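You operate a simulated robot arm through the tools that you are given. There is no shell and no other tool. Be economical: measure what you need, move in short steps, check, and stop when the job is done.

The job below is to be done with a simulated two-armed robot. You get a single attempt, and the scene is never put back.

## Task
Stack the steel can labelled "SEA" from the top of the forms desk on top of the steel can that says "RAW". Open the clips drawer, fetch the 20 A fuse from the top of the forms desk and set it in the inside of the clips drawer and shut the drawer again. Put the lot crate from the shelf of the sump box on the shelf of the level table. Switch the park lever off. Pick up the coupling with one hand, pass it to the other hand and put it on the top of the hose reel. The order is free. Set down upright: coupling. The park lever goes to its stop.

The check looks at the end state, three seconds after you hand in, the way a careful person would. Anything else that was tipped, shoved, dropped, spilled or broken makes it a failure.

## Robot
Two 7-joint arms with two-finger parallel grippers on one trunk, on a base that drives. Base frame: it is fixed to the floor where the robot stands at the start and does not move with it; the origin is under the middle of the robot, x ahead of it, y to its left, z up; the surface under the hand at the start is at about z = 0.86. Readings come in m, degrees, newtons and seconds.
The left shoulder is at the start at [0.07, 0.177, 1.12], the right one opposite. With the tool pointing down near the work surface each hand reaches from about 0.3 to 0.74 m from the robot's upright axis, wherever it stands, measured 20 degrees to its own side. Places, roughly: clips drawer [0.5, -2.7, 0.7]; coupling (6x6x12 cm) [4.3, -7.6, 0.5]; fuse [0.5, 0.25, 1]; inside of the clips drawer [0.6, -2.7, 0.6]; lot crate [1.5, -3, 0.5]; park lever [1.3, -5, 0.5]; shelf of the level table [-2.3, -3.8, 0.3]; steel can [0.5, 0, 1]; top of the hose reel [4.4, -7.4, 1]. Payload 3.43 kg a hand.
Tool frame (each hand has its own): the origin (TCP) lies between the finger pads and is the grasp point; the fingertips stand 0.03 m ahead of it; z points along the fingers, y is the line along which they close. The gripper opens to 0.094 m. The fingers are 0.028 m wide and 0.01 m thick; the gripper's body (0.05 by 0.096 m) begins 0.055 m behind the TCP.
Orientation is that of the tool frame in the base frame, as [roll, pitch, yaw] about the fixed x, y, z axes, in that order (R = Rz(yaw) Ry(pitch) Rx(roll)). With the fingers straight down and closing along the base's y, the tool's x points along the base's -x, its y along +y and its z along -z.

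## Interface
- The arms move only by the tool play_rows. It takes "left_targets", "right_targets" or both (then of equal length, played together; a hand with none holds still); each is a list of rows, each an object of numbers (a shift or turn left out is 0, a gripper value left out holds the last): "wx", "wy", "wz": the turn, a rotation vector about the tool's x, y, z in degrees; "x", "y", "z": the shift along the tool's x, y, z in m; "claw": the finger opening in m, from 0 to 0.094. In form: [{"wx": .., "wy": .., "wz": .., "x": .., "y": .., "z": .., "claw": ..}, ...]. A call has 1 to 8 rows; each row shifts and turns the commanded pose from where the row before left it, along the tool's axes as they then stand. Each row takes 0.2 s and may step no farther than 0.05 m and 8.6 degrees from the row before; otherwise, or with a gripper value out of range, the whole call is refused. A pose out of reach is approached as far as the arm can. The call stops where the force on the tool passes 40 N (or 10 N more than at its start, if that is more) or the arm is blocked; 0.2 s more then pass. The fingers move at their own pace (about 0.153 m/s each) and stop on an object; they squeeze with about 30 N. The grip force told is the motor's: it shows also when the fingers shut on nothing. Time passes only in rows, and 0.2 s behind the last, so rows that do not move let the fingers close. It gives the time, the measured TCP pose, the force on the tool (base axes), the opening and the grip force at its end, in the units of the frame above (readings bear some noise), with the torque about the TCP (base axes, N m) and any sound that the robot's microphone picked up, and new pictures: "pictures" is both (left out), scene, wrist or none (wrist: the cameras of the hands that moved).
- Cameras (640 x 400 px; columns grow to the right, rows downward): "scene" is now at [0.1368, 0.0084, 1.4368]; the picture's right is [0.10, -1.00, 0.00], its down [-0.58, -0.06, -0.81] and it looks along [0.81, 0.08, -0.58] (base axes); focal length 274 px, centre (320, 200). "left" rides on the left gripper at [0.076, -0.014, -0.103] in its tool frame; the picture's right is [0.18, 0.98, 0.00], its down [-0.75, 0.14, -0.64] and it looks along [-0.63, 0.12, 0.77] (tool axes); focal length 243 px, centre (320, 200). "right" rides on the right gripper at [0.076, 0.014, -0.103] in its tool frame; the picture's right is [-0.18, 0.98, 0.00], its down [-0.75, -0.14, -0.64] and it looks along [-0.63, -0.12, 0.77] (tool axes); focal length 243 px, centre (320, 200). There is no depth. A picture from a camera that has moved, and an enlarged one, comes with that camera's place and axes in the base frame and with its lens.
- lift_body(by): slides the trunk up (or, below 0, down) by that many m; the arms and the scene camera ride with it, the base frame stays. It gives what a move gives, with no picture.
- base_move(legs): drives the robot by 1 to 6 legs, each [ahead, turn to the left] in m and degrees, along the robot's own axes; the way and the turn of a leg run together, so that a leg with both is an arc; at most 1.5 m and 180 degrees a leg. The arms and the cameras ride along, it lands a little off, and it stops where it bumps. It gives what a move gives, and a new picture of the scene camera.
- turn_head(pan, tilt): turns the head with the scene camera to pan (to the left, within 86 degrees either way) and tilt (down, from -29 to 69), counted from straight ahead of the robot. It gives what a move gives, and a new picture of the scene camera.
- inspect(camera, box): a new picture of the part [left, top, right, bottom] of that camera's present view, enlarged. No time passes.
- close_job(): hands the job in; it is judged then, once.

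Work in short steps. Places have to be worked out from the pictures, the camera data and where the tool is seen: move nearer, look again, correct. Check each grasp and each placing, and mend what went wrong. You have 186 turns and 260 pictures in all, those below and enlarged ones among them. Open the grippers and draw the arms clear of the work before you hand the job in, unless the task says otherwise.

The tools are called after ">>>" by a JSON object that holds its "method" and its "body". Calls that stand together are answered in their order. play_rows: Moves the arms, as the interface text tells. Its arguments: {"type":"object","properties":{"left_targets":{"type":"array","items":{"type":"object","properties":{"wx":{"type":"number"},"wy":{"type":"number"},"wz":{"type":"number"},"x":{"type":"number"},"y":{"type":"number"},"z":{"type":"number"},"claw":{"type":"number"}}}},"right_targets":{"type":"array","items":{"type":"object","properties":{"wx":{"type":"number"},"wy":{"type":"number"},"wz":{"type":"number"},"x":{"type":"number"},"y":{"type":"number"},"z":{"type":"number"},"claw":{"type":"number"}}}},"pictures":{"type":"string","enum":["both","scene","wrist","none"]}},"required":[]} The other tools are called the same way: lift_body (by) slides the trunk up or down; base_move (legs) drives the base; turn_head (pan, tilt) turns the head that bears the scene camera; inspect (camera, box) takes an enlarged picture of a part of a camera's view; close_job () hands the job in.

At the start:

```text
clock: 0.0
left_position: [0.5049, 0.299, 1.191]
left_ee_rot: [179.9, 0.1, -179.9]
left_wrist_force: [-0.5, -0.1, -0.6]
left_ft_torque: [0.02, 0.02, -0.01]
left_finger_gap: 0.0939
left_grip_force: 0.2
right_position: [0.3362, -0.1255, 1.2526]
right_ee_rot: [-179.9, 0.1, -179.8]
right_wrist_force: [0.2, 0.6, -0.5]
right_ft_torque: [0.0, 0.02, -0.03]
right_finger_gap: 0.0939
right_grip_force: 0.2
trunk travel left (down, up): [-0.7, 0.14]
robot x, y, heading: [0.0002, -0.0027, -0.2]
head pan, tilt: [5.5, 35.6]
```

scene: 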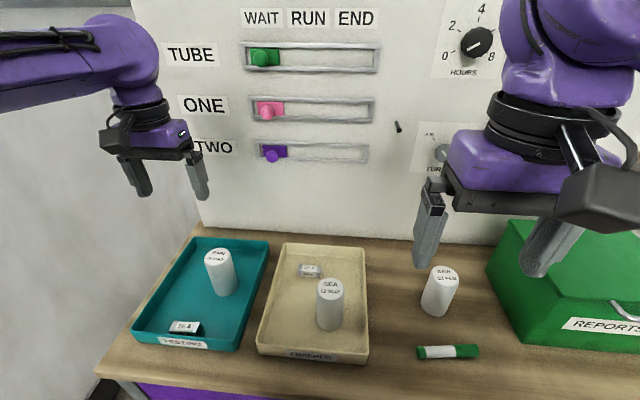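
right: 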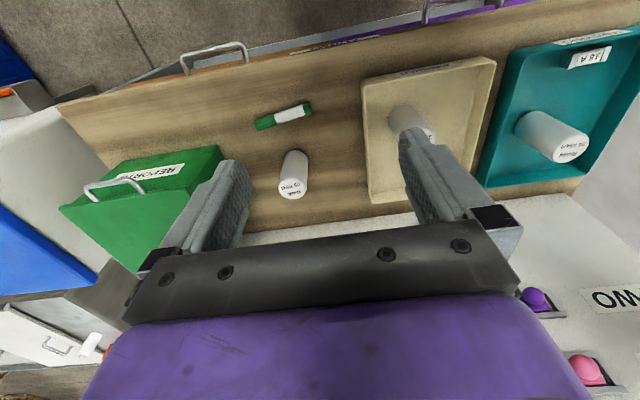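
left: 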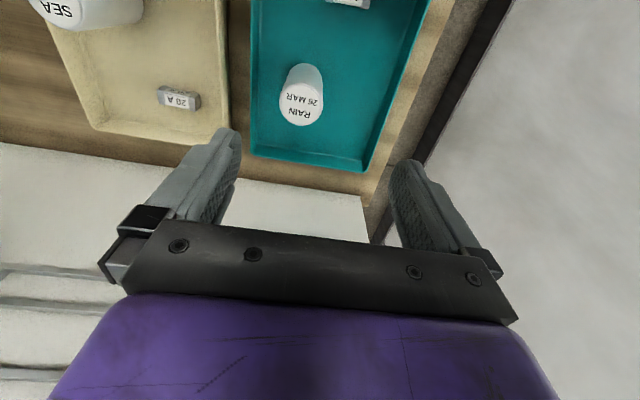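

I see three cans (RAIN, SEA, and one at right) and two fuses (one 20 A in the beige tray). I enlarge to read the labels.

>>> {"method": "inspect", "body": {"camera": "scene", "box": [380, 230, 520, 370]}}

>>> {"method": "inspect", "body": {"camera": "scene", "box": [140, 220, 390, 370]}}

```text
2.86 times, centred on (450, 300) of scene
camera zoom: at [0.1368, 0.0084, 1.4368], right [0.1, -1.0, 0.0], down [-0.58, -0.06, -0.81], along [0.81, 0.08, -0.58], focal length 782 px, centre (-51, -86)
```

zoom: 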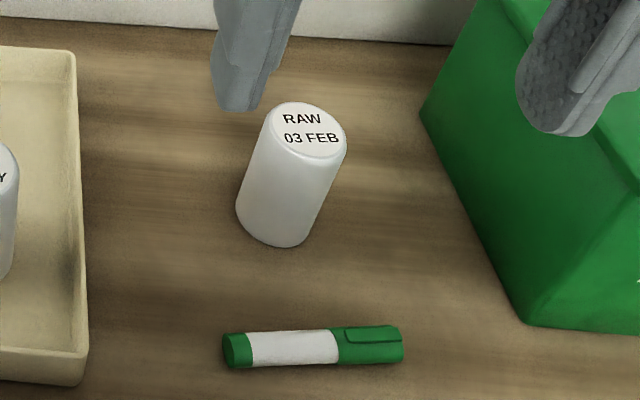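

```text
2.56 times, centred on (265, 295) of scene
camera zoom: at [0.1368, 0.0084, 1.4368], right [0.1, -1.0, 0.0], down [-0.58, -0.06, -0.81], along [0.81, 0.08, -0.58], focal length 700 px, centre (461, -43)
```

zoom: 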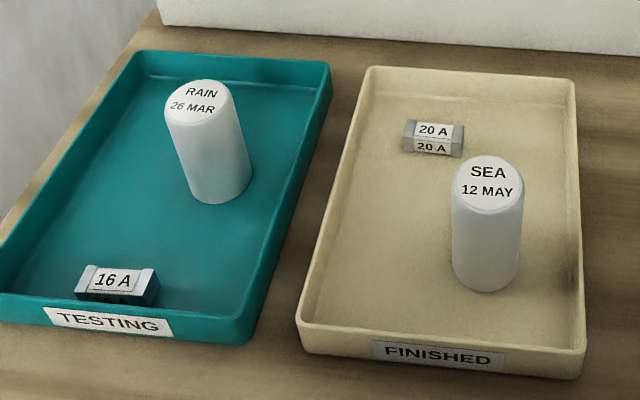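

SEA sits at about [0.478, 0.021], RAW at [0.537, -0.222] (tops ~0.977), the 20 A fuse at about [0.60, 0.083]. I bring the right hand over SEA, high up.

>>> {"method": "play_rows", "body": {"right_targets": [{"x": -0.0236, "y": 0.0245, "z": 0.02}, {"x": -0.0236, "y": 0.0245, "z": 0.02}, {"x": -0.0236, "y": 0.0245, "z": 0.02}, {"x": -0.0236, "y": 0.0245, "z": 0.02}, {"x": -0.0236, "y": 0.0245, "z": 0.02}, {"x": -0.0236, "y": 0.0245, "z": 0.02}]}}

```text
clock: 1.4
left_position: [0.5062, 0.3012, 1.1904]
left_ee_rot: [-179.9, 0.0, -179.9]
left_wrist_force: [-0.6, 0.1, -0.3]
left_ft_torque: [-0.01, -0.01, 0.0]
left_finger_gap: 0.0941
left_grip_force: 0.1
right_position: [0.4789, 0.0251, 1.1311]
right_ee_rot: [179.9, 0.0, -179.8]
right_wrist_force: [-0.3, 1.0, 0.1]
right_ft_torque: [-0.02, 0.01, 0.01]
right_finger_gap: 0.0942
right_grip_force: 0.1
trunk travel left (down, up): [-0.7, 0.14]
robot x, y, heading: [-0.0011, 0.0003, 0.0]
head pan, tilt: [5.5, 35.6]
camera scene: at [0.1384, 0.0101, 1.4366], right [0.1, -1.0, 0.0], down [-0.58, -0.06, -0.81], along [0.81, 0.08, -0.58], focal length 274 px, centre (320, 200)
camera right: at [0.4021, 0.0377, 1.2359], right [0.18, 0.98, 0.0], down [0.75, -0.14, 0.64], along [0.63, -0.12, -0.77], focal length 243 px, centre (320, 200)
```

scene: 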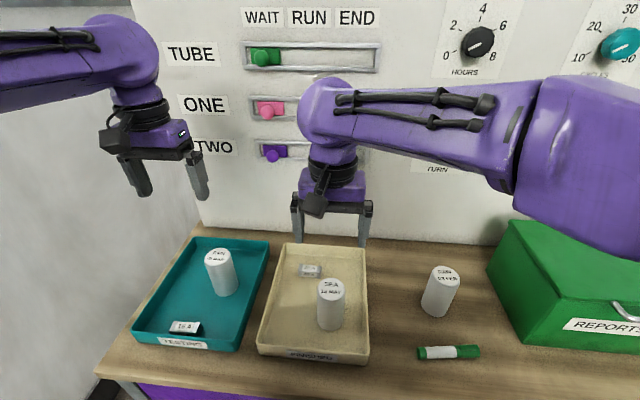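
right: 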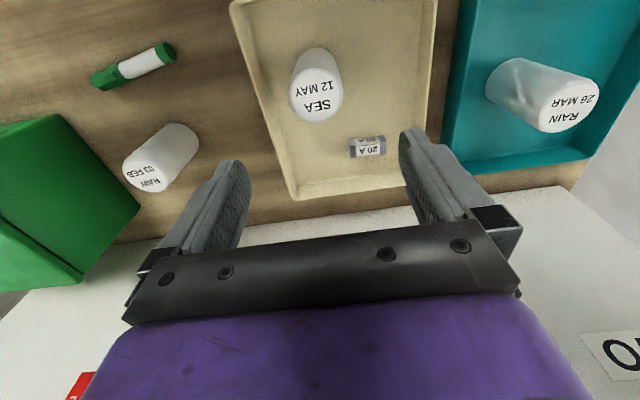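

SEA refined to about [0.477, 0.0205]. I lower around it and close.

>>> {"method": "play_rows", "body": {"right_targets": [{"y": -0.0045, "x": 0.001, "z": 0.035}, {"z": 0.04}, {"z": 0.04}, {"z": 0.04}, {"z": 0.033}]}}

```text
clock: 2.6
left_position: [0.5064, 0.2983, 1.1909]
left_ee_rot: [180.0, 0.0, -179.8]
left_wrist_force: [0.7, 1.0, -0.4]
left_ft_torque: [0.01, 0.01, -0.01]
left_finger_gap: 0.094
left_grip_force: 0.1
right_position: [0.4834, 0.0184, 0.9567]
right_ee_rot: [178.0, 0.8, 179.0]
right_wrist_force: [-0.5, -0.3, 0.1]
right_ft_torque: [-0.03, -0.01, 0.02]
right_finger_gap: 0.0937
right_grip_force: 0.1
trunk travel left (down, up): [-0.7, 0.14]
robot x, y, heading: [0.0013, -0.0017, -0.2]
head pan, tilt: [5.5, 35.6]
camera scene: at [0.1375, 0.0082, 1.4368], right [0.1, -1.0, 0.0], down [-0.58, -0.06, -0.81], along [0.81, 0.08, -0.58], focal length 274 px, centre (320, 200)
camera right: at [0.4066, 0.029, 1.0606], right [0.2, 0.98, 0.04], down [0.74, -0.18, 0.65], along [0.64, -0.1, -0.76], focal length 243 px, centre (320, 200)
```

scene: 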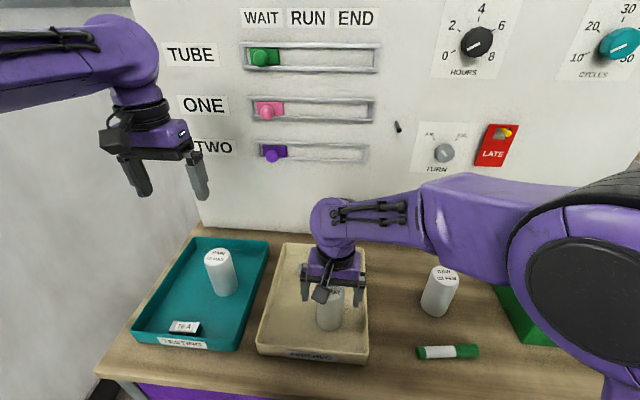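
right: 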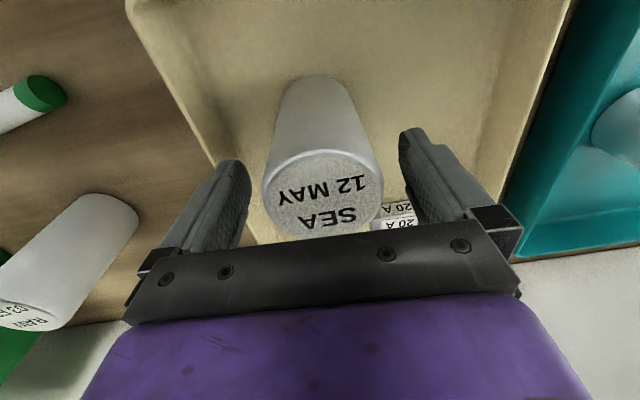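

It ended 1.4 cm short with a slight tilt; I wait one row to see whether it settles.

>>> {"method": "play_rows", "body": {"right_targets": [{}], "pictures": "none"}}

>>> {"method": "turn_head", "body": {"pan": -40, "tilt": 35}}

```text
clock: 3.0
left_position: [0.5056, 0.2993, 1.1903]
left_ee_rot: [180.0, 0.1, -179.9]
left_wrist_force: [-0.6, 0.6, 0.1]
left_ft_torque: [0.02, 0.02, -0.01]
left_finger_gap: 0.0943
left_grip_force: 0.1
right_position: [0.4836, 0.0183, 0.9541]
right_ee_rot: [178.0, 0.5, 178.9]
right_wrist_force: [0.0, -1.0, -0.7]
right_ft_torque: [0.0, -0.01, -0.03]
right_finger_gap: 0.0941
right_grip_force: 0.0
trunk travel left (down, up): [-0.7, 0.14]
robot x, y, heading: [0.0021, -0.0018, -0.0]
head pan, tilt: [5.5, 35.6]
```

```text
clock: 4.1
left_position: [0.5045, 0.2989, 1.1909]
left_ee_rot: [-180.0, 0.1, -179.9]
left_wrist_force: [-0.4, -0.1, -0.5]
left_ft_torque: [0.0, 0.02, 0.0]
left_finger_gap: 0.094
left_grip_force: 0.0
right_position: [0.4828, 0.0162, 0.9505]
right_ee_rot: [178.2, -0.2, 178.8]
right_wrist_force: [-0.4, 0.6, -1.3]
right_ft_torque: [0.01, -0.02, 0.0]
right_finger_gap: 0.0942
right_grip_force: 0.2
trunk travel left (down, up): [-0.7, 0.14]
robot x, y, heading: [-0.0006, -0.0026, 0.1]
head pan, tilt: [-40.0, 35.0]
camera scene: at [0.1171, -0.0564, 1.4378], right [-0.64, -0.77, 0.0], down [-0.44, 0.37, -0.82], along [0.63, -0.53, -0.57], focal length 274 px, centre (320, 200)
```

scene: 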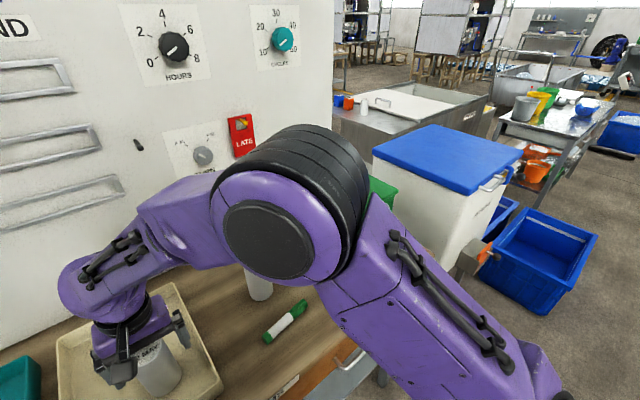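

The right arm is cramped here (crossing the midline). I raise it and turn the base left so both cans lie on the right arm's own side.

>>> {"method": "play_rows", "body": {"right_targets": [{"z": -0.045}, {"z": -0.045}, {"z": -0.045}, {"z": -0.045}], "pictures": "none"}}

>>> {"method": "base_move", "body": {"legs": [[0, 18]]}}

>>> {"method": "turn_head", "body": {"pan": -14, "tilt": 38}}

```text
clock: 5.1
left_position: [0.5049, 0.2991, 1.1911]
left_ee_rot: [-180.0, 0.1, -179.9]
left_wrist_force: [-0.2, 0.5, -0.1]
left_ft_torque: [-0.01, -0.01, 0.0]
left_finger_gap: 0.0938
left_grip_force: 0.0
right_position: [0.4771, 0.0178, 1.1259]
right_ee_rot: [-179.9, 0.0, -179.8]
right_wrist_force: [-0.4, 0.5, -0.1]
right_ft_torque: [0.02, -0.02, 0.01]
right_finger_gap: 0.0937
right_grip_force: 0.1
trunk travel left (down, up): [-0.7, 0.14]
robot x, y, heading: [0.0005, 0.0016, -0.1]
head pan, tilt: [-40.0, 35.0]
```

```text
clock: 6.5
left_position: [0.3889, 0.4405, 1.1906]
left_ee_rot: [180.0, 0.1, -162.1]
left_wrist_force: [-0.2, 0.6, -0.5]
left_ft_torque: [0.02, 0.02, 0.01]
left_finger_gap: 0.0938
left_grip_force: 0.1
right_position: [0.4503, 0.1631, 1.1243]
right_ee_rot: [179.9, 0.2, -161.8]
right_wrist_force: [0.1, -0.1, 0.1]
right_ft_torque: [0.0, 0.03, -0.01]
right_finger_gap: 0.0941
right_grip_force: 0.1
trunk travel left (down, up): [-0.7, 0.14]
robot x, y, heading: [-0.003, -0.0009, 18.0]
head pan, tilt: [-40.0, 35.0]
camera scene: at [0.1291, -0.0184, 1.4377], right [-0.38, -0.93, 0.0], down [-0.53, 0.22, -0.82], along [0.76, -0.31, -0.57], focal length 274 px, centre (320, 200)
```

scene: 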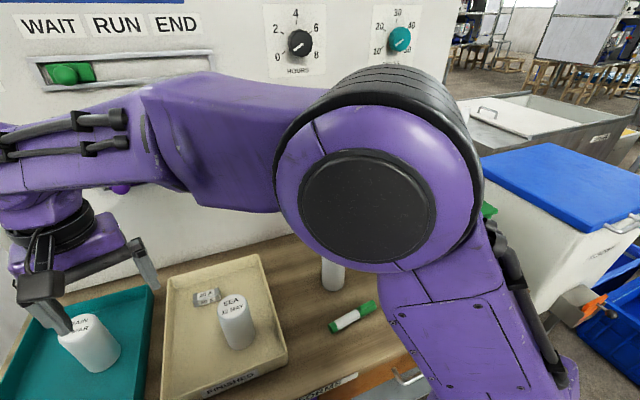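

```text
clock: 7.4
left_position: [0.3888, 0.439, 1.1899]
left_ee_rot: [180.0, 0.1, -162.0]
left_wrist_force: [0.7, 0.4, 0.2]
left_ft_torque: [0.0, 0.0, -0.01]
left_finger_gap: 0.094
left_grip_force: 0.0
right_position: [0.4498, 0.1629, 1.1245]
right_ee_rot: [179.9, 0.0, -162.0]
right_wrist_force: [0.5, 0.8, -0.1]
right_ft_torque: [0.0, 0.02, 0.04]
right_finger_gap: 0.0938
right_grip_force: 0.0
trunk travel left (down, up): [-0.7, 0.14]
robot x, y, heading: [-0.0019, -0.001, 17.9]
head pan, tilt: [-14.0, 38.0]
camera scene: at [0.1332, 0.0213, 1.4332], right [0.07, -1.0, 0.0], down [-0.61, -0.04, -0.79], along [0.79, 0.05, -0.62], focal length 274 px, centre (320, 200)
```

scene: 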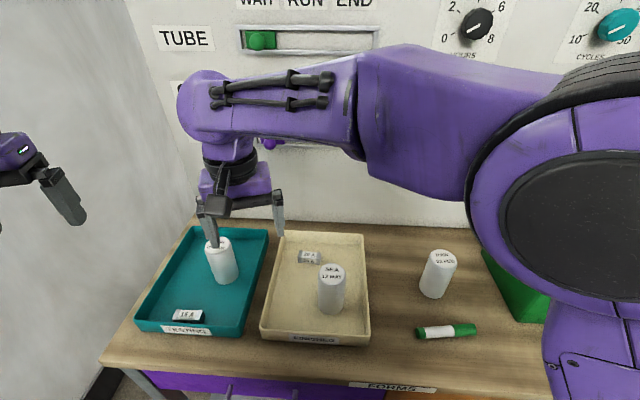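

Now the right hand goes over SEA again (from [0.450, 0.163]) and down.

>>> {"method": "play_rows", "body": {"right_targets": [{"x": 0.0046, "y": -0.036}, {"x": 0.0046, "y": -0.036}, {"x": 0.0046, "y": -0.036}, {"x": 0.0046, "y": -0.0358}, {"z": 0.045}, {"z": 0.045}, {"z": 0.045}, {"z": 0.045}]}}

```text
clock: 9.2
left_position: [0.3886, 0.4409, 1.1897]
left_ee_rot: [-180.0, -0.1, -162.0]
left_wrist_force: [0.2, -0.2, 0.2]
left_ft_torque: [-0.01, -0.01, 0.05]
left_finger_gap: 0.0936
left_grip_force: 0.0
right_position: [0.4774, 0.0211, 0.9444]
right_ee_rot: [180.0, 0.1, -161.9]
right_wrist_force: [0.7, 0.8, -0.2]
right_ft_torque: [0.0, -0.04, 0.04]
right_finger_gap: 0.0941
right_grip_force: 0.1
trunk travel left (down, up): [-0.7, 0.14]
robot x, y, heading: [-0.003, -0.0003, 17.7]
head pan, tilt: [-14.0, 38.0]
camera scene: at [0.1348, 0.0227, 1.4331], right [0.07, -1.0, 0.0], down [-0.62, -0.04, -0.79], along [0.79, 0.05, -0.62], focal length 274 px, centre (320, 200)
camera right: at [0.4004, 0.0101, 1.0489], right [-0.13, 0.99, 0.0], down [0.76, 0.1, 0.64], along [0.64, 0.08, -0.77], focal length 243 px, centre (320, 200)
```

scene: 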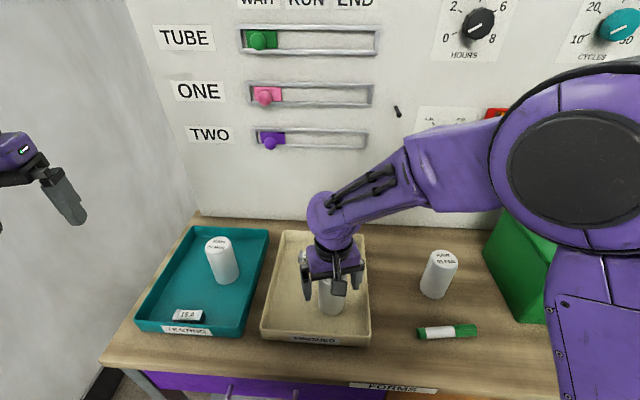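
right: 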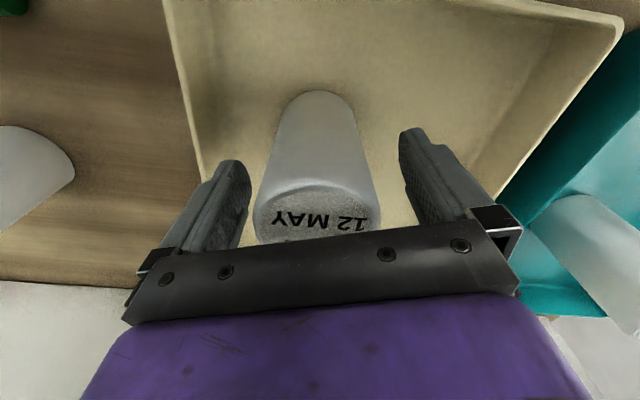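

Perfectly upright now and SEA is centred between the fingers. Close.

>>> {"method": "play_rows", "body": {"right_targets": [{"claw": 0.0}, {}, {}], "pictures": "none"}}

>>> {"method": "play_rows", "body": {"right_targets": [{"z": -0.04}, {"z": -0.04}, {"z": -0.04}, {"z": -0.03}]}}

```text
clock: 10.0
left_position: [0.3896, 0.44, 1.1908]
left_ee_rot: [-180.0, 0.0, -162.1]
left_wrist_force: [0.1, 0.7, 0.4]
left_ft_torque: [0.01, 0.03, -0.02]
left_finger_gap: 0.0939
left_grip_force: 0.1
right_position: [0.4768, 0.0203, 0.9449]
right_ee_rot: [-180.0, 0.1, -162.0]
right_wrist_force: [-0.5, -0.4, 0.0]
right_ft_torque: [0.02, 0.06, 0.0]
right_finger_gap: 0.0594
right_grip_force: 29.8
trunk travel left (down, up): [-0.7, 0.14]
robot x, y, heading: [0.002, 0.0002, 17.8]
head pan, tilt: [-14.0, 38.0]
```

```text
clock: 11.0
left_position: [0.389, 0.4399, 1.1911]
left_ee_rot: [180.0, 0.1, -161.9]
left_wrist_force: [-0.6, 0.3, 0.4]
left_ft_torque: [0.0, -0.01, -0.01]
left_finger_gap: 0.094
left_grip_force: 0.1
right_position: [0.4747, 0.0194, 1.0956]
right_ee_rot: [-180.0, 0.2, -161.9]
right_wrist_force: [-0.5, -0.2, -3.5]
right_ft_torque: [0.03, -0.02, 0.0]
right_finger_gap: 0.0592
right_grip_force: 29.5
trunk travel left (down, up): [-0.7, 0.14]
robot x, y, heading: [-0.0029, -0.0021, 17.9]
head pan, tilt: [-14.0, 38.0]
camera scene: at [0.1327, 0.0211, 1.4332], right [0.07, -1.0, 0.0], down [-0.61, -0.04, -0.79], along [0.79, 0.05, -0.62], focal length 274 px, centre (320, 200)
camera right: at [0.398, 0.0091, 1.2002], right [-0.13, 0.99, 0.0], down [0.76, 0.1, 0.64], along [0.64, 0.08, -0.77], focal length 243 px, centre (320, 200)
```

scene: 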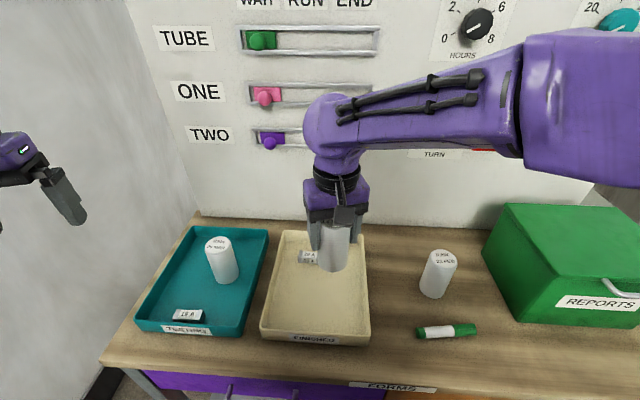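
right: 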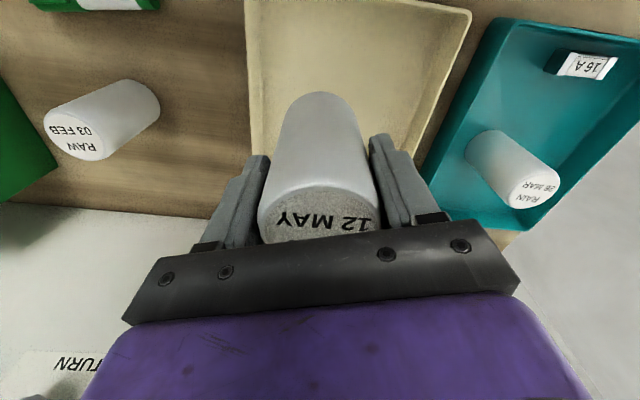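

SEA is held. I carry it toward RAW, a bit higher, then look.

>>> {"method": "play_rows", "body": {"right_targets": [{"z": -0.03}, {"x": 0.0023, "y": -0.04}, {"x": 0.0023, "y": -0.04}, {"x": 0.0023, "y": -0.04}, {"x": 0.0023, "y": -0.04}, {"x": 0.0023, "y": -0.04}, {"x": 0.0023, "y": -0.045}]}}

```text
clock: 12.6
left_position: [0.3893, 0.4378, 1.1912]
left_ee_rot: [179.8, 0.2, -162.0]
left_wrist_force: [0.5, 0.1, -0.1]
left_ft_torque: [0.0, 0.01, -0.02]
left_finger_gap: 0.094
left_grip_force: 0.1
right_position: [0.5389, -0.2192, 1.1231]
right_ee_rot: [179.8, 0.1, -162.0]
right_wrist_force: [-0.4, -0.5, -3.8]
right_ft_torque: [0.03, 0.04, 0.01]
right_finger_gap: 0.0592
right_grip_force: 30.6
trunk travel left (down, up): [-0.7, 0.14]
robot x, y, heading: [-0.0006, -0.0015, 17.9]
head pan, tilt: [-14.0, 38.0]
camera scene: at [0.1343, 0.0178, 1.4332], right [0.07, -1.0, 0.0], down [-0.61, -0.04, -0.79], along [0.79, 0.06, -0.62], focal length 274 px, centre (320, 200)
camera right: at [0.46, -0.231, 1.2274], right [-0.13, 0.99, 0.0], down [0.76, 0.1, 0.64], along [0.64, 0.09, -0.77], focal length 243 px, centre (320, 200)
```

scene: 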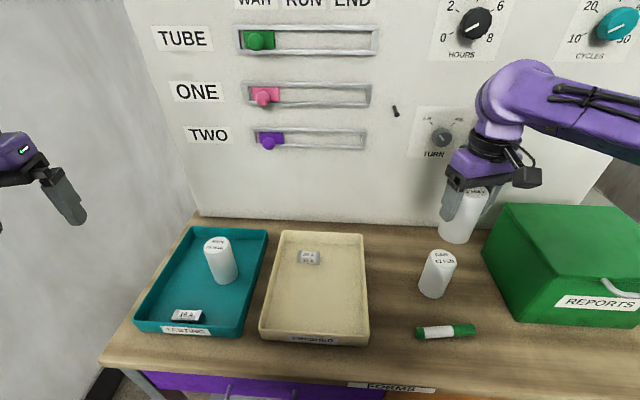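
right: 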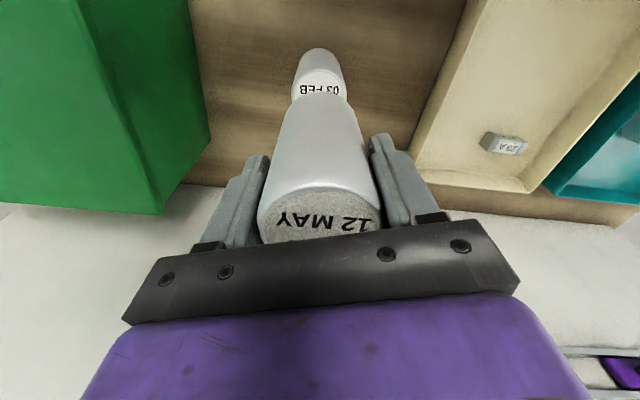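

I enlarge both views to check alignment of SEA over RAW.

>>> {"method": "inspect", "body": {"camera": "scene", "box": [400, 170, 520, 310]}}

>>> {"method": "inspect", "body": {"camera": "right", "box": [250, 30, 390, 250]}}

```text
2.86 times, centred on (460, 240) of scene
camera zoom: at [0.1343, 0.0178, 1.4332], right [0.07, -1.0, 0.0], down [-0.61, -0.04, -0.79], along [0.79, 0.06, -0.62], focal length 782 px, centre (-80, 86)
```

zoom: 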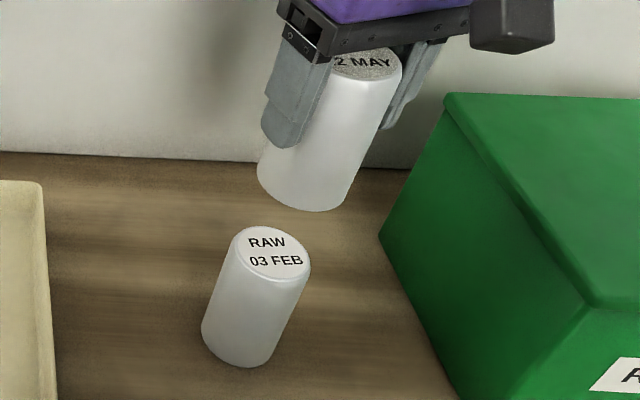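

```text
1.82 times, centred on (320, 140) of right
camera zoom: at [0.46, -0.231, 1.2274], right [-0.13, 0.99, 0.0], down [0.76, 0.1, 0.64], along [0.64, 0.09, -0.77], focal length 441 px, centre (320, 309)
```

zoom: 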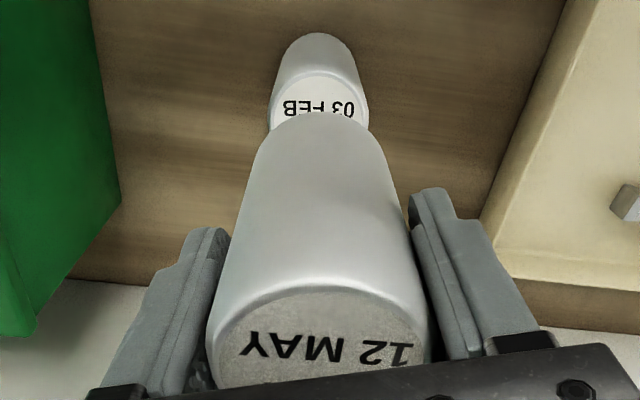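

RAW is within ~2 mm under SEA (RAW ≈ [0.541, -0.219]). I lower most of the way with that small correction.

>>> {"method": "play_rows", "body": {"right_targets": [{"x": -0.002, "y": -0.0006, "z": 0.03}, {"z": 0.025}, {}]}}

>>> {"method": "inspect", "body": {"camera": "scene", "box": [400, 170, 520, 310]}}

```text
clock: 13.4
left_position: [0.3892, 0.4397, 1.1912]
left_ee_rot: [-180.0, 0.1, -162.0]
left_wrist_force: [-0.1, -1.0, -0.6]
left_ft_torque: [-0.04, 0.02, -0.02]
left_finger_gap: 0.0938
left_grip_force: 0.0
right_position: [0.542, -0.216, 1.0694]
right_ee_rot: [179.9, 0.1, -161.9]
right_wrist_force: [0.6, 0.5, -3.0]
right_ft_torque: [0.0, -0.01, -0.02]
right_finger_gap: 0.059
right_grip_force: 30.3
trunk travel left (down, up): [-0.7, 0.14]
robot x, y, heading: [-0.001, -0.0027, 18.1]
head pan, tilt: [-14.0, 38.0]
camera scene: at [0.1331, 0.0218, 1.4332], right [0.07, -1.0, 0.0], down [-0.61, -0.04, -0.79], along [0.79, 0.05, -0.62], focal length 274 px, centre (320, 200)
camera right: at [0.4642, -0.2281, 1.173], right [-0.13, 0.99, 0.0], down [0.76, 0.1, 0.64], along [0.64, 0.08, -0.77], focal length 243 px, centre (320, 200)
```

scene: 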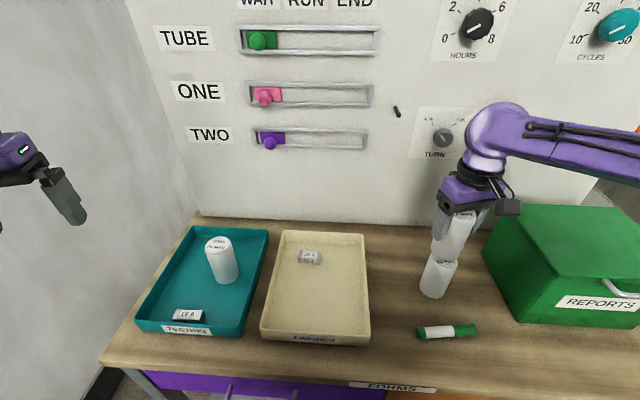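
right: 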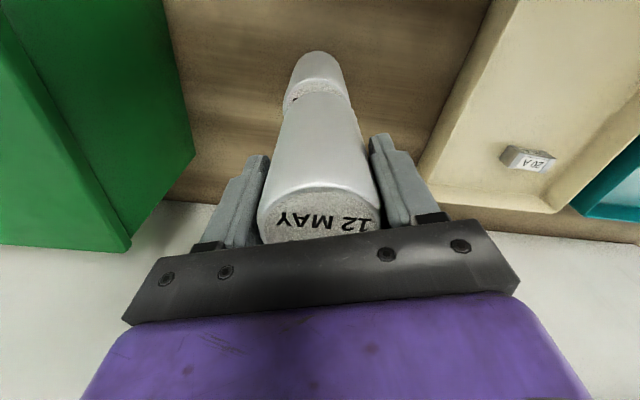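

```text
2.86 times, centred on (460, 240) of scene
camera zoom: at [0.1331, 0.0218, 1.4332], right [0.07, -1.0, 0.0], down [-0.61, -0.04, -0.79], along [0.79, 0.05, -0.62], focal length 782 px, centre (-80, 86)
```

zoom: 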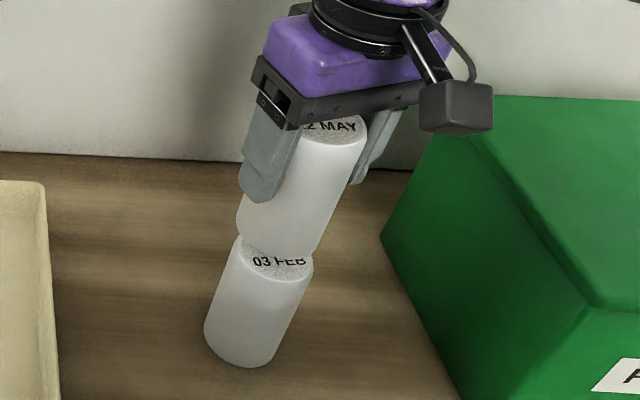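

Well aligned with about 1.5 cm remaining. Lower in small steps.

>>> {"method": "play_rows", "body": {"right_targets": [{"y": -0.001, "z": 0.005}, {"z": 0.004}, {}], "pictures": "wrist"}}

>>> {"method": "inspect", "body": {"camera": "scene", "box": [400, 170, 520, 310]}}

```text
clock: 14.2
left_position: [0.3902, 0.44, 1.1912]
left_ee_rot: [180.0, 0.1, -162.1]
left_wrist_force: [0.4, -0.2, 0.1]
left_ft_torque: [-0.01, 0.02, -0.01]
left_finger_gap: 0.0941
left_grip_force: 0.1
right_position: [0.5424, -0.2169, 1.0603]
right_ee_rot: [179.9, 0.1, -161.8]
right_wrist_force: [-1.1, 0.5, -3.1]
right_ft_torque: [0.0, 0.0, -0.01]
right_finger_gap: 0.0592
right_grip_force: 30.3
trunk travel left (down, up): [-0.7, 0.14]
robot x, y, heading: [-0.0017, -0.0011, 17.8]
head pan, tilt: [-14.0, 38.0]
camera right: at [0.4647, -0.2295, 1.1643], right [-0.13, 0.99, 0.0], down [0.76, 0.1, 0.64], along [0.64, 0.08, -0.77], focal length 243 px, centre (320, 200)
```

right: 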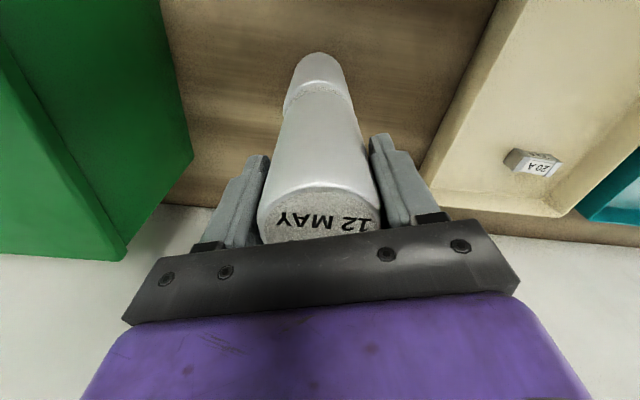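

```text
2.86 times, centred on (460, 240) of scene
camera zoom: at [0.1337, 0.0208, 1.4331], right [0.07, -1.0, 0.0], down [-0.61, -0.04, -0.79], along [0.79, 0.05, -0.62], focal length 782 px, centre (-80, 86)
```

zoom: 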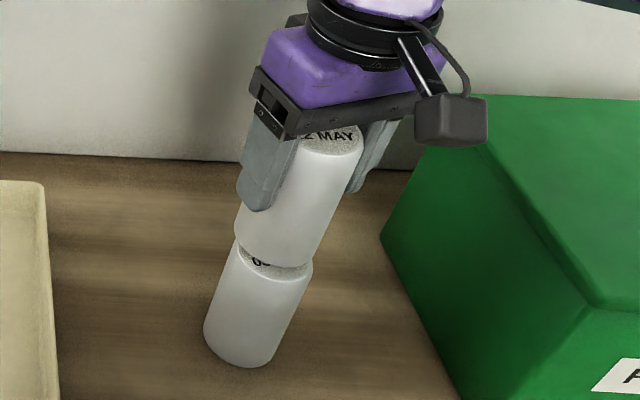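

Lower further until contact shows in the force.

>>> {"method": "play_rows", "body": {"right_targets": [{"z": 0.003}, {}], "pictures": "none"}}

>>> {"method": "play_rows", "body": {"right_targets": [{"z": 0.003}, {}], "pictures": "none"}}

>>> {"method": "inspect", "body": {"camera": "scene", "box": [400, 190, 480, 310]}}

```text
clock: 14.8
left_position: [0.3886, 0.4401, 1.1906]
left_ee_rot: [-180.0, 0.1, -162.0]
left_wrist_force: [0.8, 0.5, 0.0]
left_ft_torque: [0.04, -0.04, 0.01]
left_finger_gap: 0.0941
left_grip_force: 0.0
right_position: [0.5434, -0.2183, 1.0569]
right_ee_rot: [-180.0, 0.1, -161.9]
right_wrist_force: [-0.8, -0.1, -3.4]
right_ft_torque: [0.03, 0.03, 0.0]
right_finger_gap: 0.0595
right_grip_force: 30.0
trunk travel left (down, up): [-0.7, 0.14]
robot x, y, heading: [-0.0002, -0.0024, 17.9]
head pan, tilt: [-14.0, 38.0]
```

```text
clock: 15.4
left_position: [0.3892, 0.4391, 1.1895]
left_ee_rot: [179.9, 0.0, -162.0]
left_wrist_force: [-0.5, -0.4, 0.3]
left_ft_torque: [0.02, -0.01, 0.01]
left_finger_gap: 0.094
left_grip_force: 0.0
right_position: [0.5429, -0.2183, 1.0536]
right_ee_rot: [179.9, 0.1, -161.9]
right_wrist_force: [-0.6, -1.2, -3.2]
right_ft_torque: [0.0, 0.03, 0.01]
right_finger_gap: 0.0592
right_grip_force: 29.9
trunk travel left (down, up): [-0.7, 0.14]
robot x, y, heading: [-0.0013, 0.0045, 17.9]
head pan, tilt: [-14.0, 38.0]
```

```text
3.33 times, centred on (440, 250) of scene
camera zoom: at [0.1336, 0.0209, 1.4332], right [0.07, -1.0, 0.0], down [-0.61, -0.04, -0.79], along [0.79, 0.05, -0.62], focal length 912 px, centre (-80, 33)
```

zoom: 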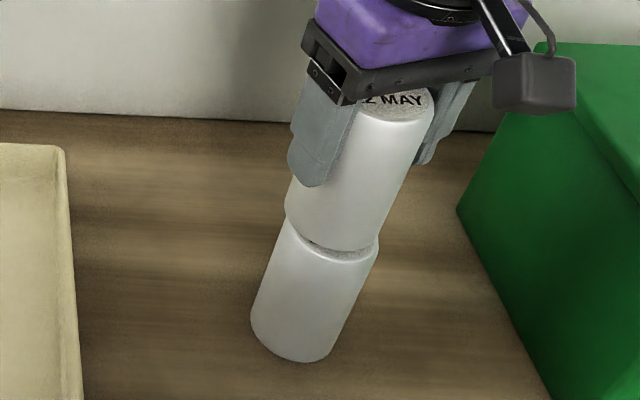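

Still a small gap and good alignment. I continue down in 2 mm steps.

>>> {"method": "play_rows", "body": {"right_targets": [{"z": 0.002}, {}], "pictures": "none"}}

>>> {"method": "play_rows", "body": {"right_targets": [{"z": 0.002}, {}], "pictures": "none"}}

>>> {"method": "inspect", "body": {"camera": "scene", "box": [400, 190, 480, 310]}}

```text
clock: 16.0
left_position: [0.3888, 0.4405, 1.1893]
left_ee_rot: [180.0, 0.1, -162.0]
left_wrist_force: [0.1, 0.8, 0.2]
left_ft_torque: [0.0, -0.01, 0.0]
left_finger_gap: 0.0939
left_grip_force: 0.2
right_position: [0.5423, -0.2178, 1.0529]
right_ee_rot: [179.9, 0.1, -162.0]
right_wrist_force: [1.0, -0.5, -2.6]
right_ft_torque: [-0.01, 0.05, 0.02]
right_finger_gap: 0.0591
right_grip_force: 29.9
trunk travel left (down, up): [-0.7, 0.14]
robot x, y, heading: [0.0011, 0.0022, 17.7]
head pan, tilt: [-14.0, 38.0]
```

```text
clock: 16.6
left_position: [0.3886, 0.4396, 1.19]
left_ee_rot: [-180.0, 0.0, -162.0]
left_wrist_force: [0.0, 0.1, 0.4]
left_ft_torque: [-0.02, -0.03, 0.04]
left_finger_gap: 0.0938
left_grip_force: 0.2
right_position: [0.542, -0.2176, 1.05]
right_ee_rot: [180.0, 0.1, -161.9]
right_wrist_force: [0.8, -0.1, -2.9]
right_ft_torque: [-0.01, 0.03, 0.02]
right_finger_gap: 0.059
right_grip_force: 29.9
trunk travel left (down, up): [-0.7, 0.14]
robot x, y, heading: [0.0014, -0.0004, 17.9]
head pan, tilt: [-14.0, 38.0]
```

```text
3.33 times, centred on (440, 250) of scene
camera zoom: at [0.1336, 0.021, 1.4332], right [0.07, -1.0, 0.0], down [-0.61, -0.04, -0.79], along [0.79, 0.05, -0.62], focal length 912 px, centre (-80, 33)
```

zoom: 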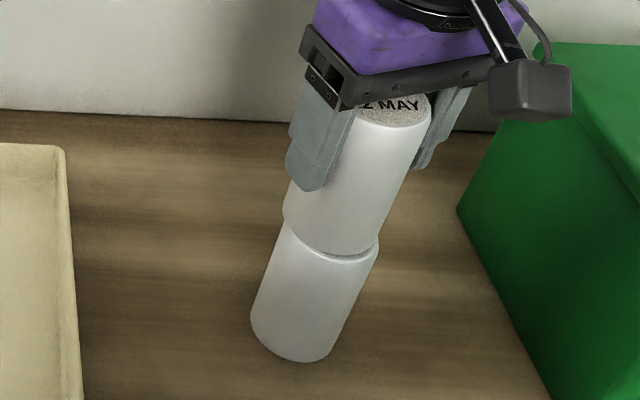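

No contact yet; a sliver remains.

>>> {"method": "play_rows", "body": {"right_targets": [{"z": 0.002}, {}], "pictures": "none"}}

>>> {"method": "play_rows", "body": {"right_targets": [{"z": 0.002}, {}], "pictures": "none"}}

>>> {"method": "inspect", "body": {"camera": "scene", "box": [400, 190, 480, 310]}}

```text
clock: 17.2
left_position: [0.3884, 0.4404, 1.1903]
left_ee_rot: [-180.0, 0.0, -162.0]
left_wrist_force: [-0.4, 0.1, 0.3]
left_ft_torque: [0.02, -0.01, 0.01]
left_finger_gap: 0.0938
left_grip_force: 0.1
right_position: [0.5408, -0.2193, 1.0489]
right_ee_rot: [-180.0, 0.1, -162.1]
right_wrist_force: [2.0, -1.6, 6.5]
right_ft_torque: [-0.13, -0.1, 0.03]
right_finger_gap: 0.0596
right_grip_force: 29.4
trunk travel left (down, up): [-0.7, 0.14]
robot x, y, heading: [0.0051, -0.0016, 17.8]
head pan, tilt: [-14.0, 38.0]
```

```text
clock: 17.8
left_position: [0.3864, 0.4411, 1.1917]
left_ee_rot: [-179.9, 0.1, -161.9]
left_wrist_force: [0.5, 0.2, 0.1]
left_ft_torque: [-0.02, -0.01, -0.01]
left_finger_gap: 0.0942
left_grip_force: 0.1
right_position: [0.5419, -0.2174, 1.0497]
right_ee_rot: [-179.9, 0.3, -161.9]
right_wrist_force: [6.1, -2.3, 21.8]
right_ft_torque: [-0.22, -0.38, 0.04]
right_finger_gap: 0.0594
right_grip_force: 30.0
trunk travel left (down, up): [-0.7, 0.14]
robot x, y, heading: [0.0007, 0.0013, 17.9]
head pan, tilt: [-14.0, 38.0]
```

```text
3.33 times, centred on (440, 250) of scene
camera zoom: at [0.1312, 0.0218, 1.4337], right [0.07, -1.0, 0.0], down [-0.61, -0.04, -0.79], along [0.79, 0.05, -0.61], focal length 912 px, centre (-80, 33)
```

zoom: 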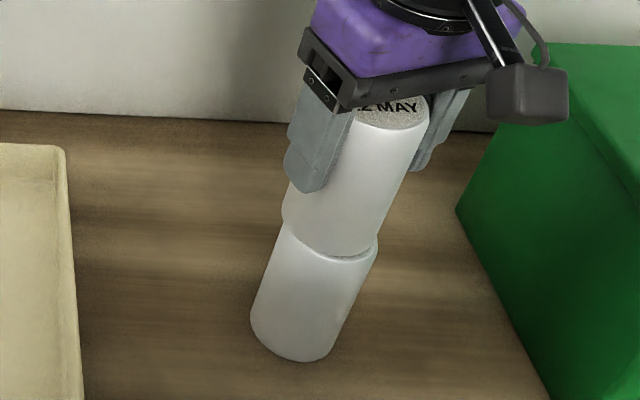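

Contact (22 N down). I relieve the pressure by 2 mm, then open and rise straight up.

>>> {"method": "play_rows", "body": {"right_targets": [{"z": -0.002}, {"claw": 0.094}, {}, {}], "pictures": "none"}}

>>> {"method": "play_rows", "body": {"right_targets": [{"z": -0.03}, {"z": -0.04}, {"z": -0.04}, {"z": -0.03}]}}

>>> {"method": "inspect", "body": {"camera": "scene", "box": [400, 190, 480, 310]}}

```text
clock: 18.8
left_position: [0.3895, 0.4403, 1.1903]
left_ee_rot: [180.0, 0.1, -162.0]
left_wrist_force: [0.3, 0.0, 0.4]
left_ft_torque: [0.0, 0.02, -0.02]
left_finger_gap: 0.094
left_grip_force: 0.1
right_position: [0.5429, -0.2175, 1.0483]
right_ee_rot: [-180.0, 0.2, -161.9]
right_wrist_force: [-0.5, -0.2, 0.2]
right_ft_torque: [0.02, 0.0, 0.01]
right_finger_gap: 0.0941
right_grip_force: 0.1
trunk travel left (down, up): [-0.7, 0.14]
robot x, y, heading: [-0.0031, -0.0002, 17.7]
head pan, tilt: [-14.0, 38.0]
```

```text
clock: 19.8
left_position: [0.3883, 0.4403, 1.1906]
left_ee_rot: [180.0, 0.1, -162.0]
left_wrist_force: [-1.0, -0.2, 0.4]
left_ft_torque: [0.0, -0.02, -0.04]
left_finger_gap: 0.0939
left_grip_force: 0.0
right_position: [0.5396, -0.2174, 1.1911]
right_ee_rot: [-180.0, 0.1, -161.9]
right_wrist_force: [-0.7, 1.3, -0.3]
right_ft_torque: [0.0, -0.06, 0.0]
right_finger_gap: 0.0939
right_grip_force: 0.1
trunk travel left (down, up): [-0.7, 0.14]
robot x, y, heading: [-0.0054, -0.0004, 18.1]
head pan, tilt: [-14.0, 38.0]
camera scene: at [0.1327, 0.0217, 1.4332], right [0.07, -1.0, 0.0], down [-0.61, -0.04, -0.79], along [0.79, 0.05, -0.62], focal length 274 px, centre (320, 200)
camera right: at [0.4636, -0.2295, 1.2947], right [-0.13, 0.99, 0.0], down [0.76, 0.1, 0.64], along [0.64, 0.08, -0.77], focal length 243 px, centre (320, 200)
```

scene: 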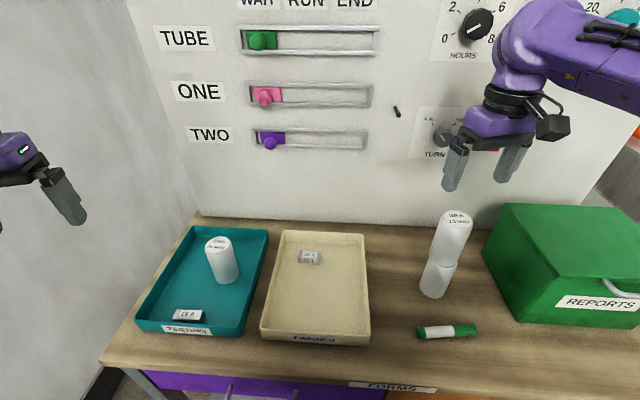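
right: 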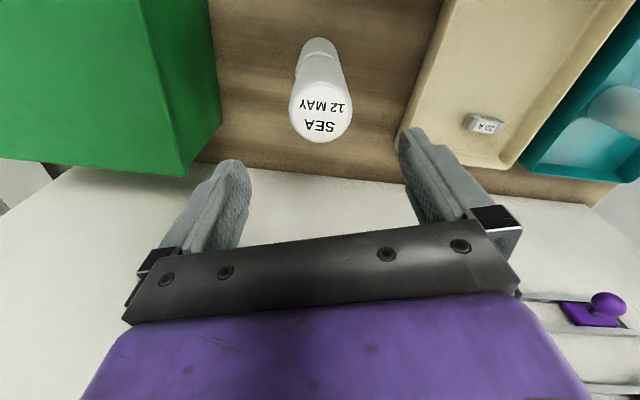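

```text
3.33 times, centred on (440, 250) of scene
camera zoom: at [0.1327, 0.0217, 1.4332], right [0.07, -1.0, 0.0], down [-0.61, -0.04, -0.79], along [0.79, 0.05, -0.62], focal length 912 px, centre (-80, 33)
```

zoom: 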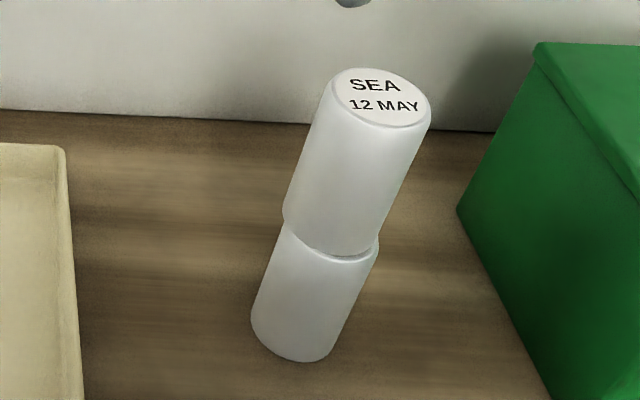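

SEA is stacked cleanly on RAW. Next the right hand moves over the 20 A fuse.

>>> {"method": "play_rows", "body": {"right_targets": [{"x": -0.018, "y": 0.0379}, {"x": -0.018, "y": 0.0379}, {"x": -0.018, "y": 0.0379}, {"x": -0.018, "y": 0.0379}, {"x": -0.018, "y": 0.0379, "z": 0.02, "wz": 6}, {"x": -0.018, "y": 0.0379, "z": 0.02, "wz": 6}, {"x": -0.018, "y": 0.0379, "z": 0.02, "wz": 6}]}}

```text
clock: 21.4
left_position: [0.3902, 0.4418, 1.1892]
left_ee_rot: [-180.0, 0.0, -162.0]
left_wrist_force: [0.0, -0.2, -0.4]
left_ft_torque: [-0.04, -0.03, -0.03]
left_finger_gap: 0.0939
left_grip_force: 0.1
right_position: [0.5913, 0.0746, 1.1293]
right_ee_rot: [180.0, 0.1, 180.0]
right_wrist_force: [0.5, 0.8, 0.2]
right_ft_torque: [-0.02, 0.05, -0.02]
right_finger_gap: 0.094
right_grip_force: 0.1
trunk travel left (down, up): [-0.7, 0.14]
robot x, y, heading: [0.0019, -0.0001, 18.2]
head pan, tilt: [-14.0, 38.0]
camera scene: at [0.1347, 0.024, 1.433], right [0.07, -1.0, 0.0], down [-0.62, -0.04, -0.79], along [0.79, 0.05, -0.62], focal length 274 px, centre (320, 200)
camera right: at [0.5153, 0.0885, 1.2319], right [0.18, 0.98, 0.0], down [0.75, -0.14, 0.64], along [0.63, -0.12, -0.77], focal length 243 px, centre (320, 200)
```

scene: 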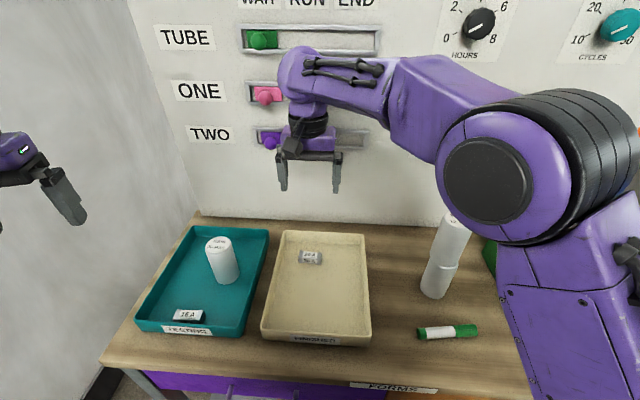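
right: 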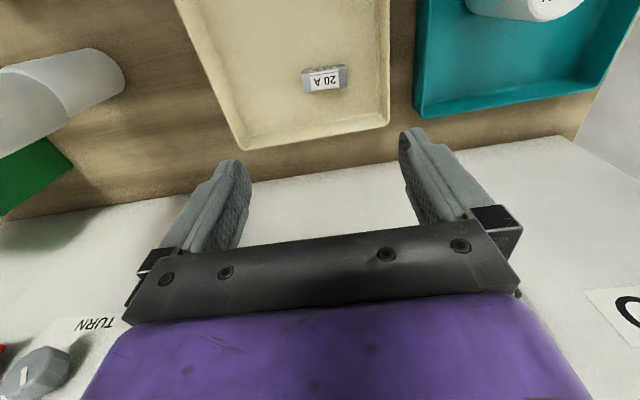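

Fuse at about [0.597, 0.079], long axis along y, matching the closing direction. Descend to just above the tray floor.

>>> {"method": "play_rows", "body": {"right_targets": [{"x": -0.006, "y": 0.004, "z": 0.045}, {"z": 0.045}, {"z": 0.045}, {"z": 0.045}, {"z": 0.03}, {}]}}

```text
clock: 22.8
left_position: [0.3878, 0.4395, 1.1896]
left_ee_rot: [180.0, 0.0, -162.0]
left_wrist_force: [0.5, 0.1, -0.1]
left_ft_torque: [-0.01, -0.01, 0.02]
left_finger_gap: 0.0942
left_grip_force: 0.0
right_position: [0.5986, 0.0726, 0.9186]
right_ee_rot: [179.9, 0.1, -179.8]
right_wrist_force: [0.1, 0.8, 0.1]
right_ft_torque: [0.02, -0.03, 0.01]
right_finger_gap: 0.0937
right_grip_force: 0.0
trunk travel left (down, up): [-0.7, 0.14]
robot x, y, heading: [-0.0005, 0.0009, 17.9]
head pan, tilt: [-14.0, 38.0]
camera scene: at [0.1326, 0.021, 1.4333], right [0.07, -1.0, 0.0], down [-0.61, -0.04, -0.79], along [0.79, 0.05, -0.62], focal length 274 px, centre (320, 200)
camera right: at [0.5215, 0.0866, 1.0225], right [0.18, 0.98, 0.0], down [0.75, -0.14, 0.64], along [0.63, -0.12, -0.77], focal length 243 px, centre (320, 200)
```

scene: 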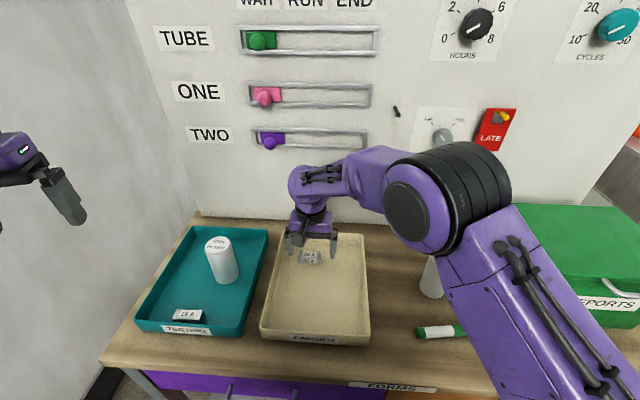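
right: 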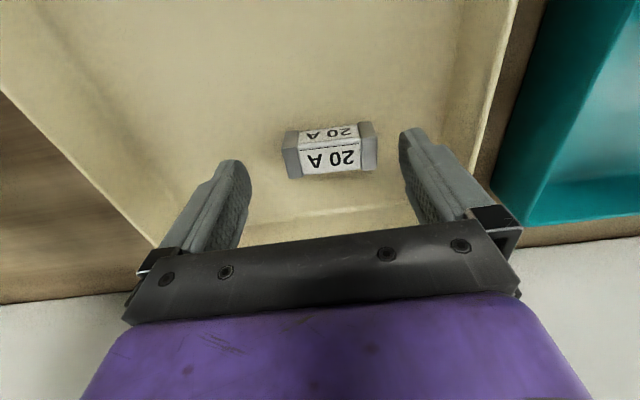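

Fuse centre is ~6 mm to +y of the hand. I correct, lower 1.6 cm more and close.

>>> {"method": "play_rows", "body": {"right_targets": [{"y": 0.006, "x": -0.002, "z": 0.008}, {"z": 0.006}, {"claw": 0.0}, {}, {}], "pictures": "wrist"}}

```text
clock: 24.0
left_position: [0.3883, 0.4407, 1.1903]
left_ee_rot: [-179.9, 0.1, -162.0]
left_wrist_force: [0.8, 0.0, 0.4]
left_ft_torque: [0.0, 0.01, 0.04]
left_finger_gap: 0.0943
left_grip_force: 0.1
right_position: [0.6011, 0.0796, 0.9055]
right_ee_rot: [179.8, 0.1, -179.9]
right_wrist_force: [0.6, -0.2, -0.4]
right_ft_torque: [-0.01, 0.0, 0.0]
right_finger_gap: 0.0574
right_grip_force: 30.1
trunk travel left (down, up): [-0.7, 0.14]
robot x, y, heading: [0.0006, -0.0009, 17.9]
head pan, tilt: [-14.0, 38.0]
camera right: at [0.5239, 0.0931, 1.01], right [0.18, 0.98, 0.0], down [0.75, -0.14, 0.64], along [0.63, -0.12, -0.77], focal length 243 px, centre (320, 200)
```

right: 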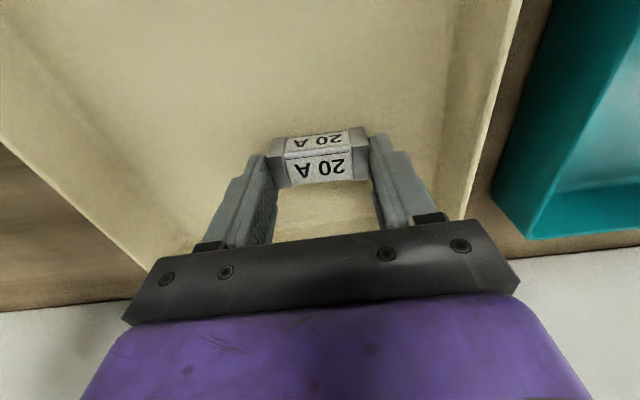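

Gripped (gap 0.0574). Lift and retract toward the robot.

>>> {"method": "play_rows", "body": {"right_targets": [{"z": -0.03}, {"z": -0.04}, {"z": -0.045}, {"z": -0.045}, {"z": -0.045, "x": 0.01}, {"z": -0.03, "x": 0.03}]}}

```text
clock: 25.4
left_position: [0.3865, 0.4398, 1.1911]
left_ee_rot: [180.0, 0.2, -162.0]
left_wrist_force: [0.2, 0.1, 1.0]
left_ft_torque: [0.01, -0.02, 0.0]
left_finger_gap: 0.0941
left_grip_force: 0.0
right_position: [0.5573, 0.0812, 1.1433]
right_ee_rot: [180.0, 0.3, -179.9]
right_wrist_force: [-0.5, -0.8, 0.2]
right_ft_torque: [-0.03, -0.01, -0.01]
right_finger_gap: 0.0573
right_grip_force: 30.4
trunk travel left (down, up): [-0.7, 0.14]
robot x, y, heading: [0.0006, 0.0003, 18.1]
head pan, tilt: [-14.0, 38.0]
camera scene: at [0.1302, 0.0212, 1.4335], right [0.07, -1.0, 0.0], down [-0.61, -0.04, -0.79], along [0.79, 0.05, -0.61], focal length 274 px, centre (320, 200)
camera right: at [0.48, 0.0929, 1.2469], right [0.18, 0.98, 0.0], down [0.75, -0.14, 0.64], along [0.63, -0.12, -0.77], focal length 243 px, centre (320, 200)
```

scene: 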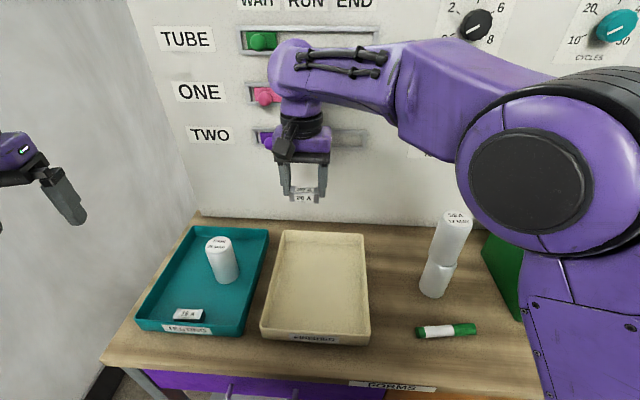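
right: 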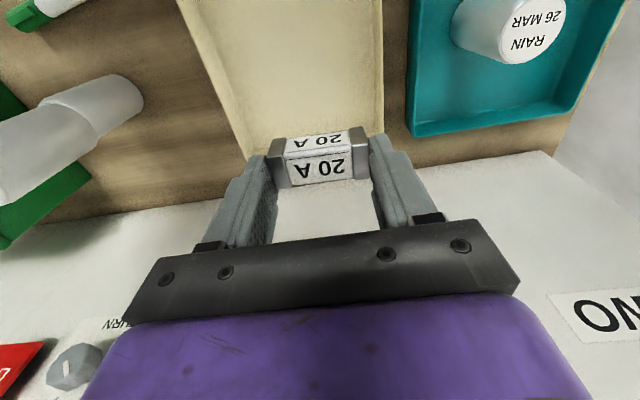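

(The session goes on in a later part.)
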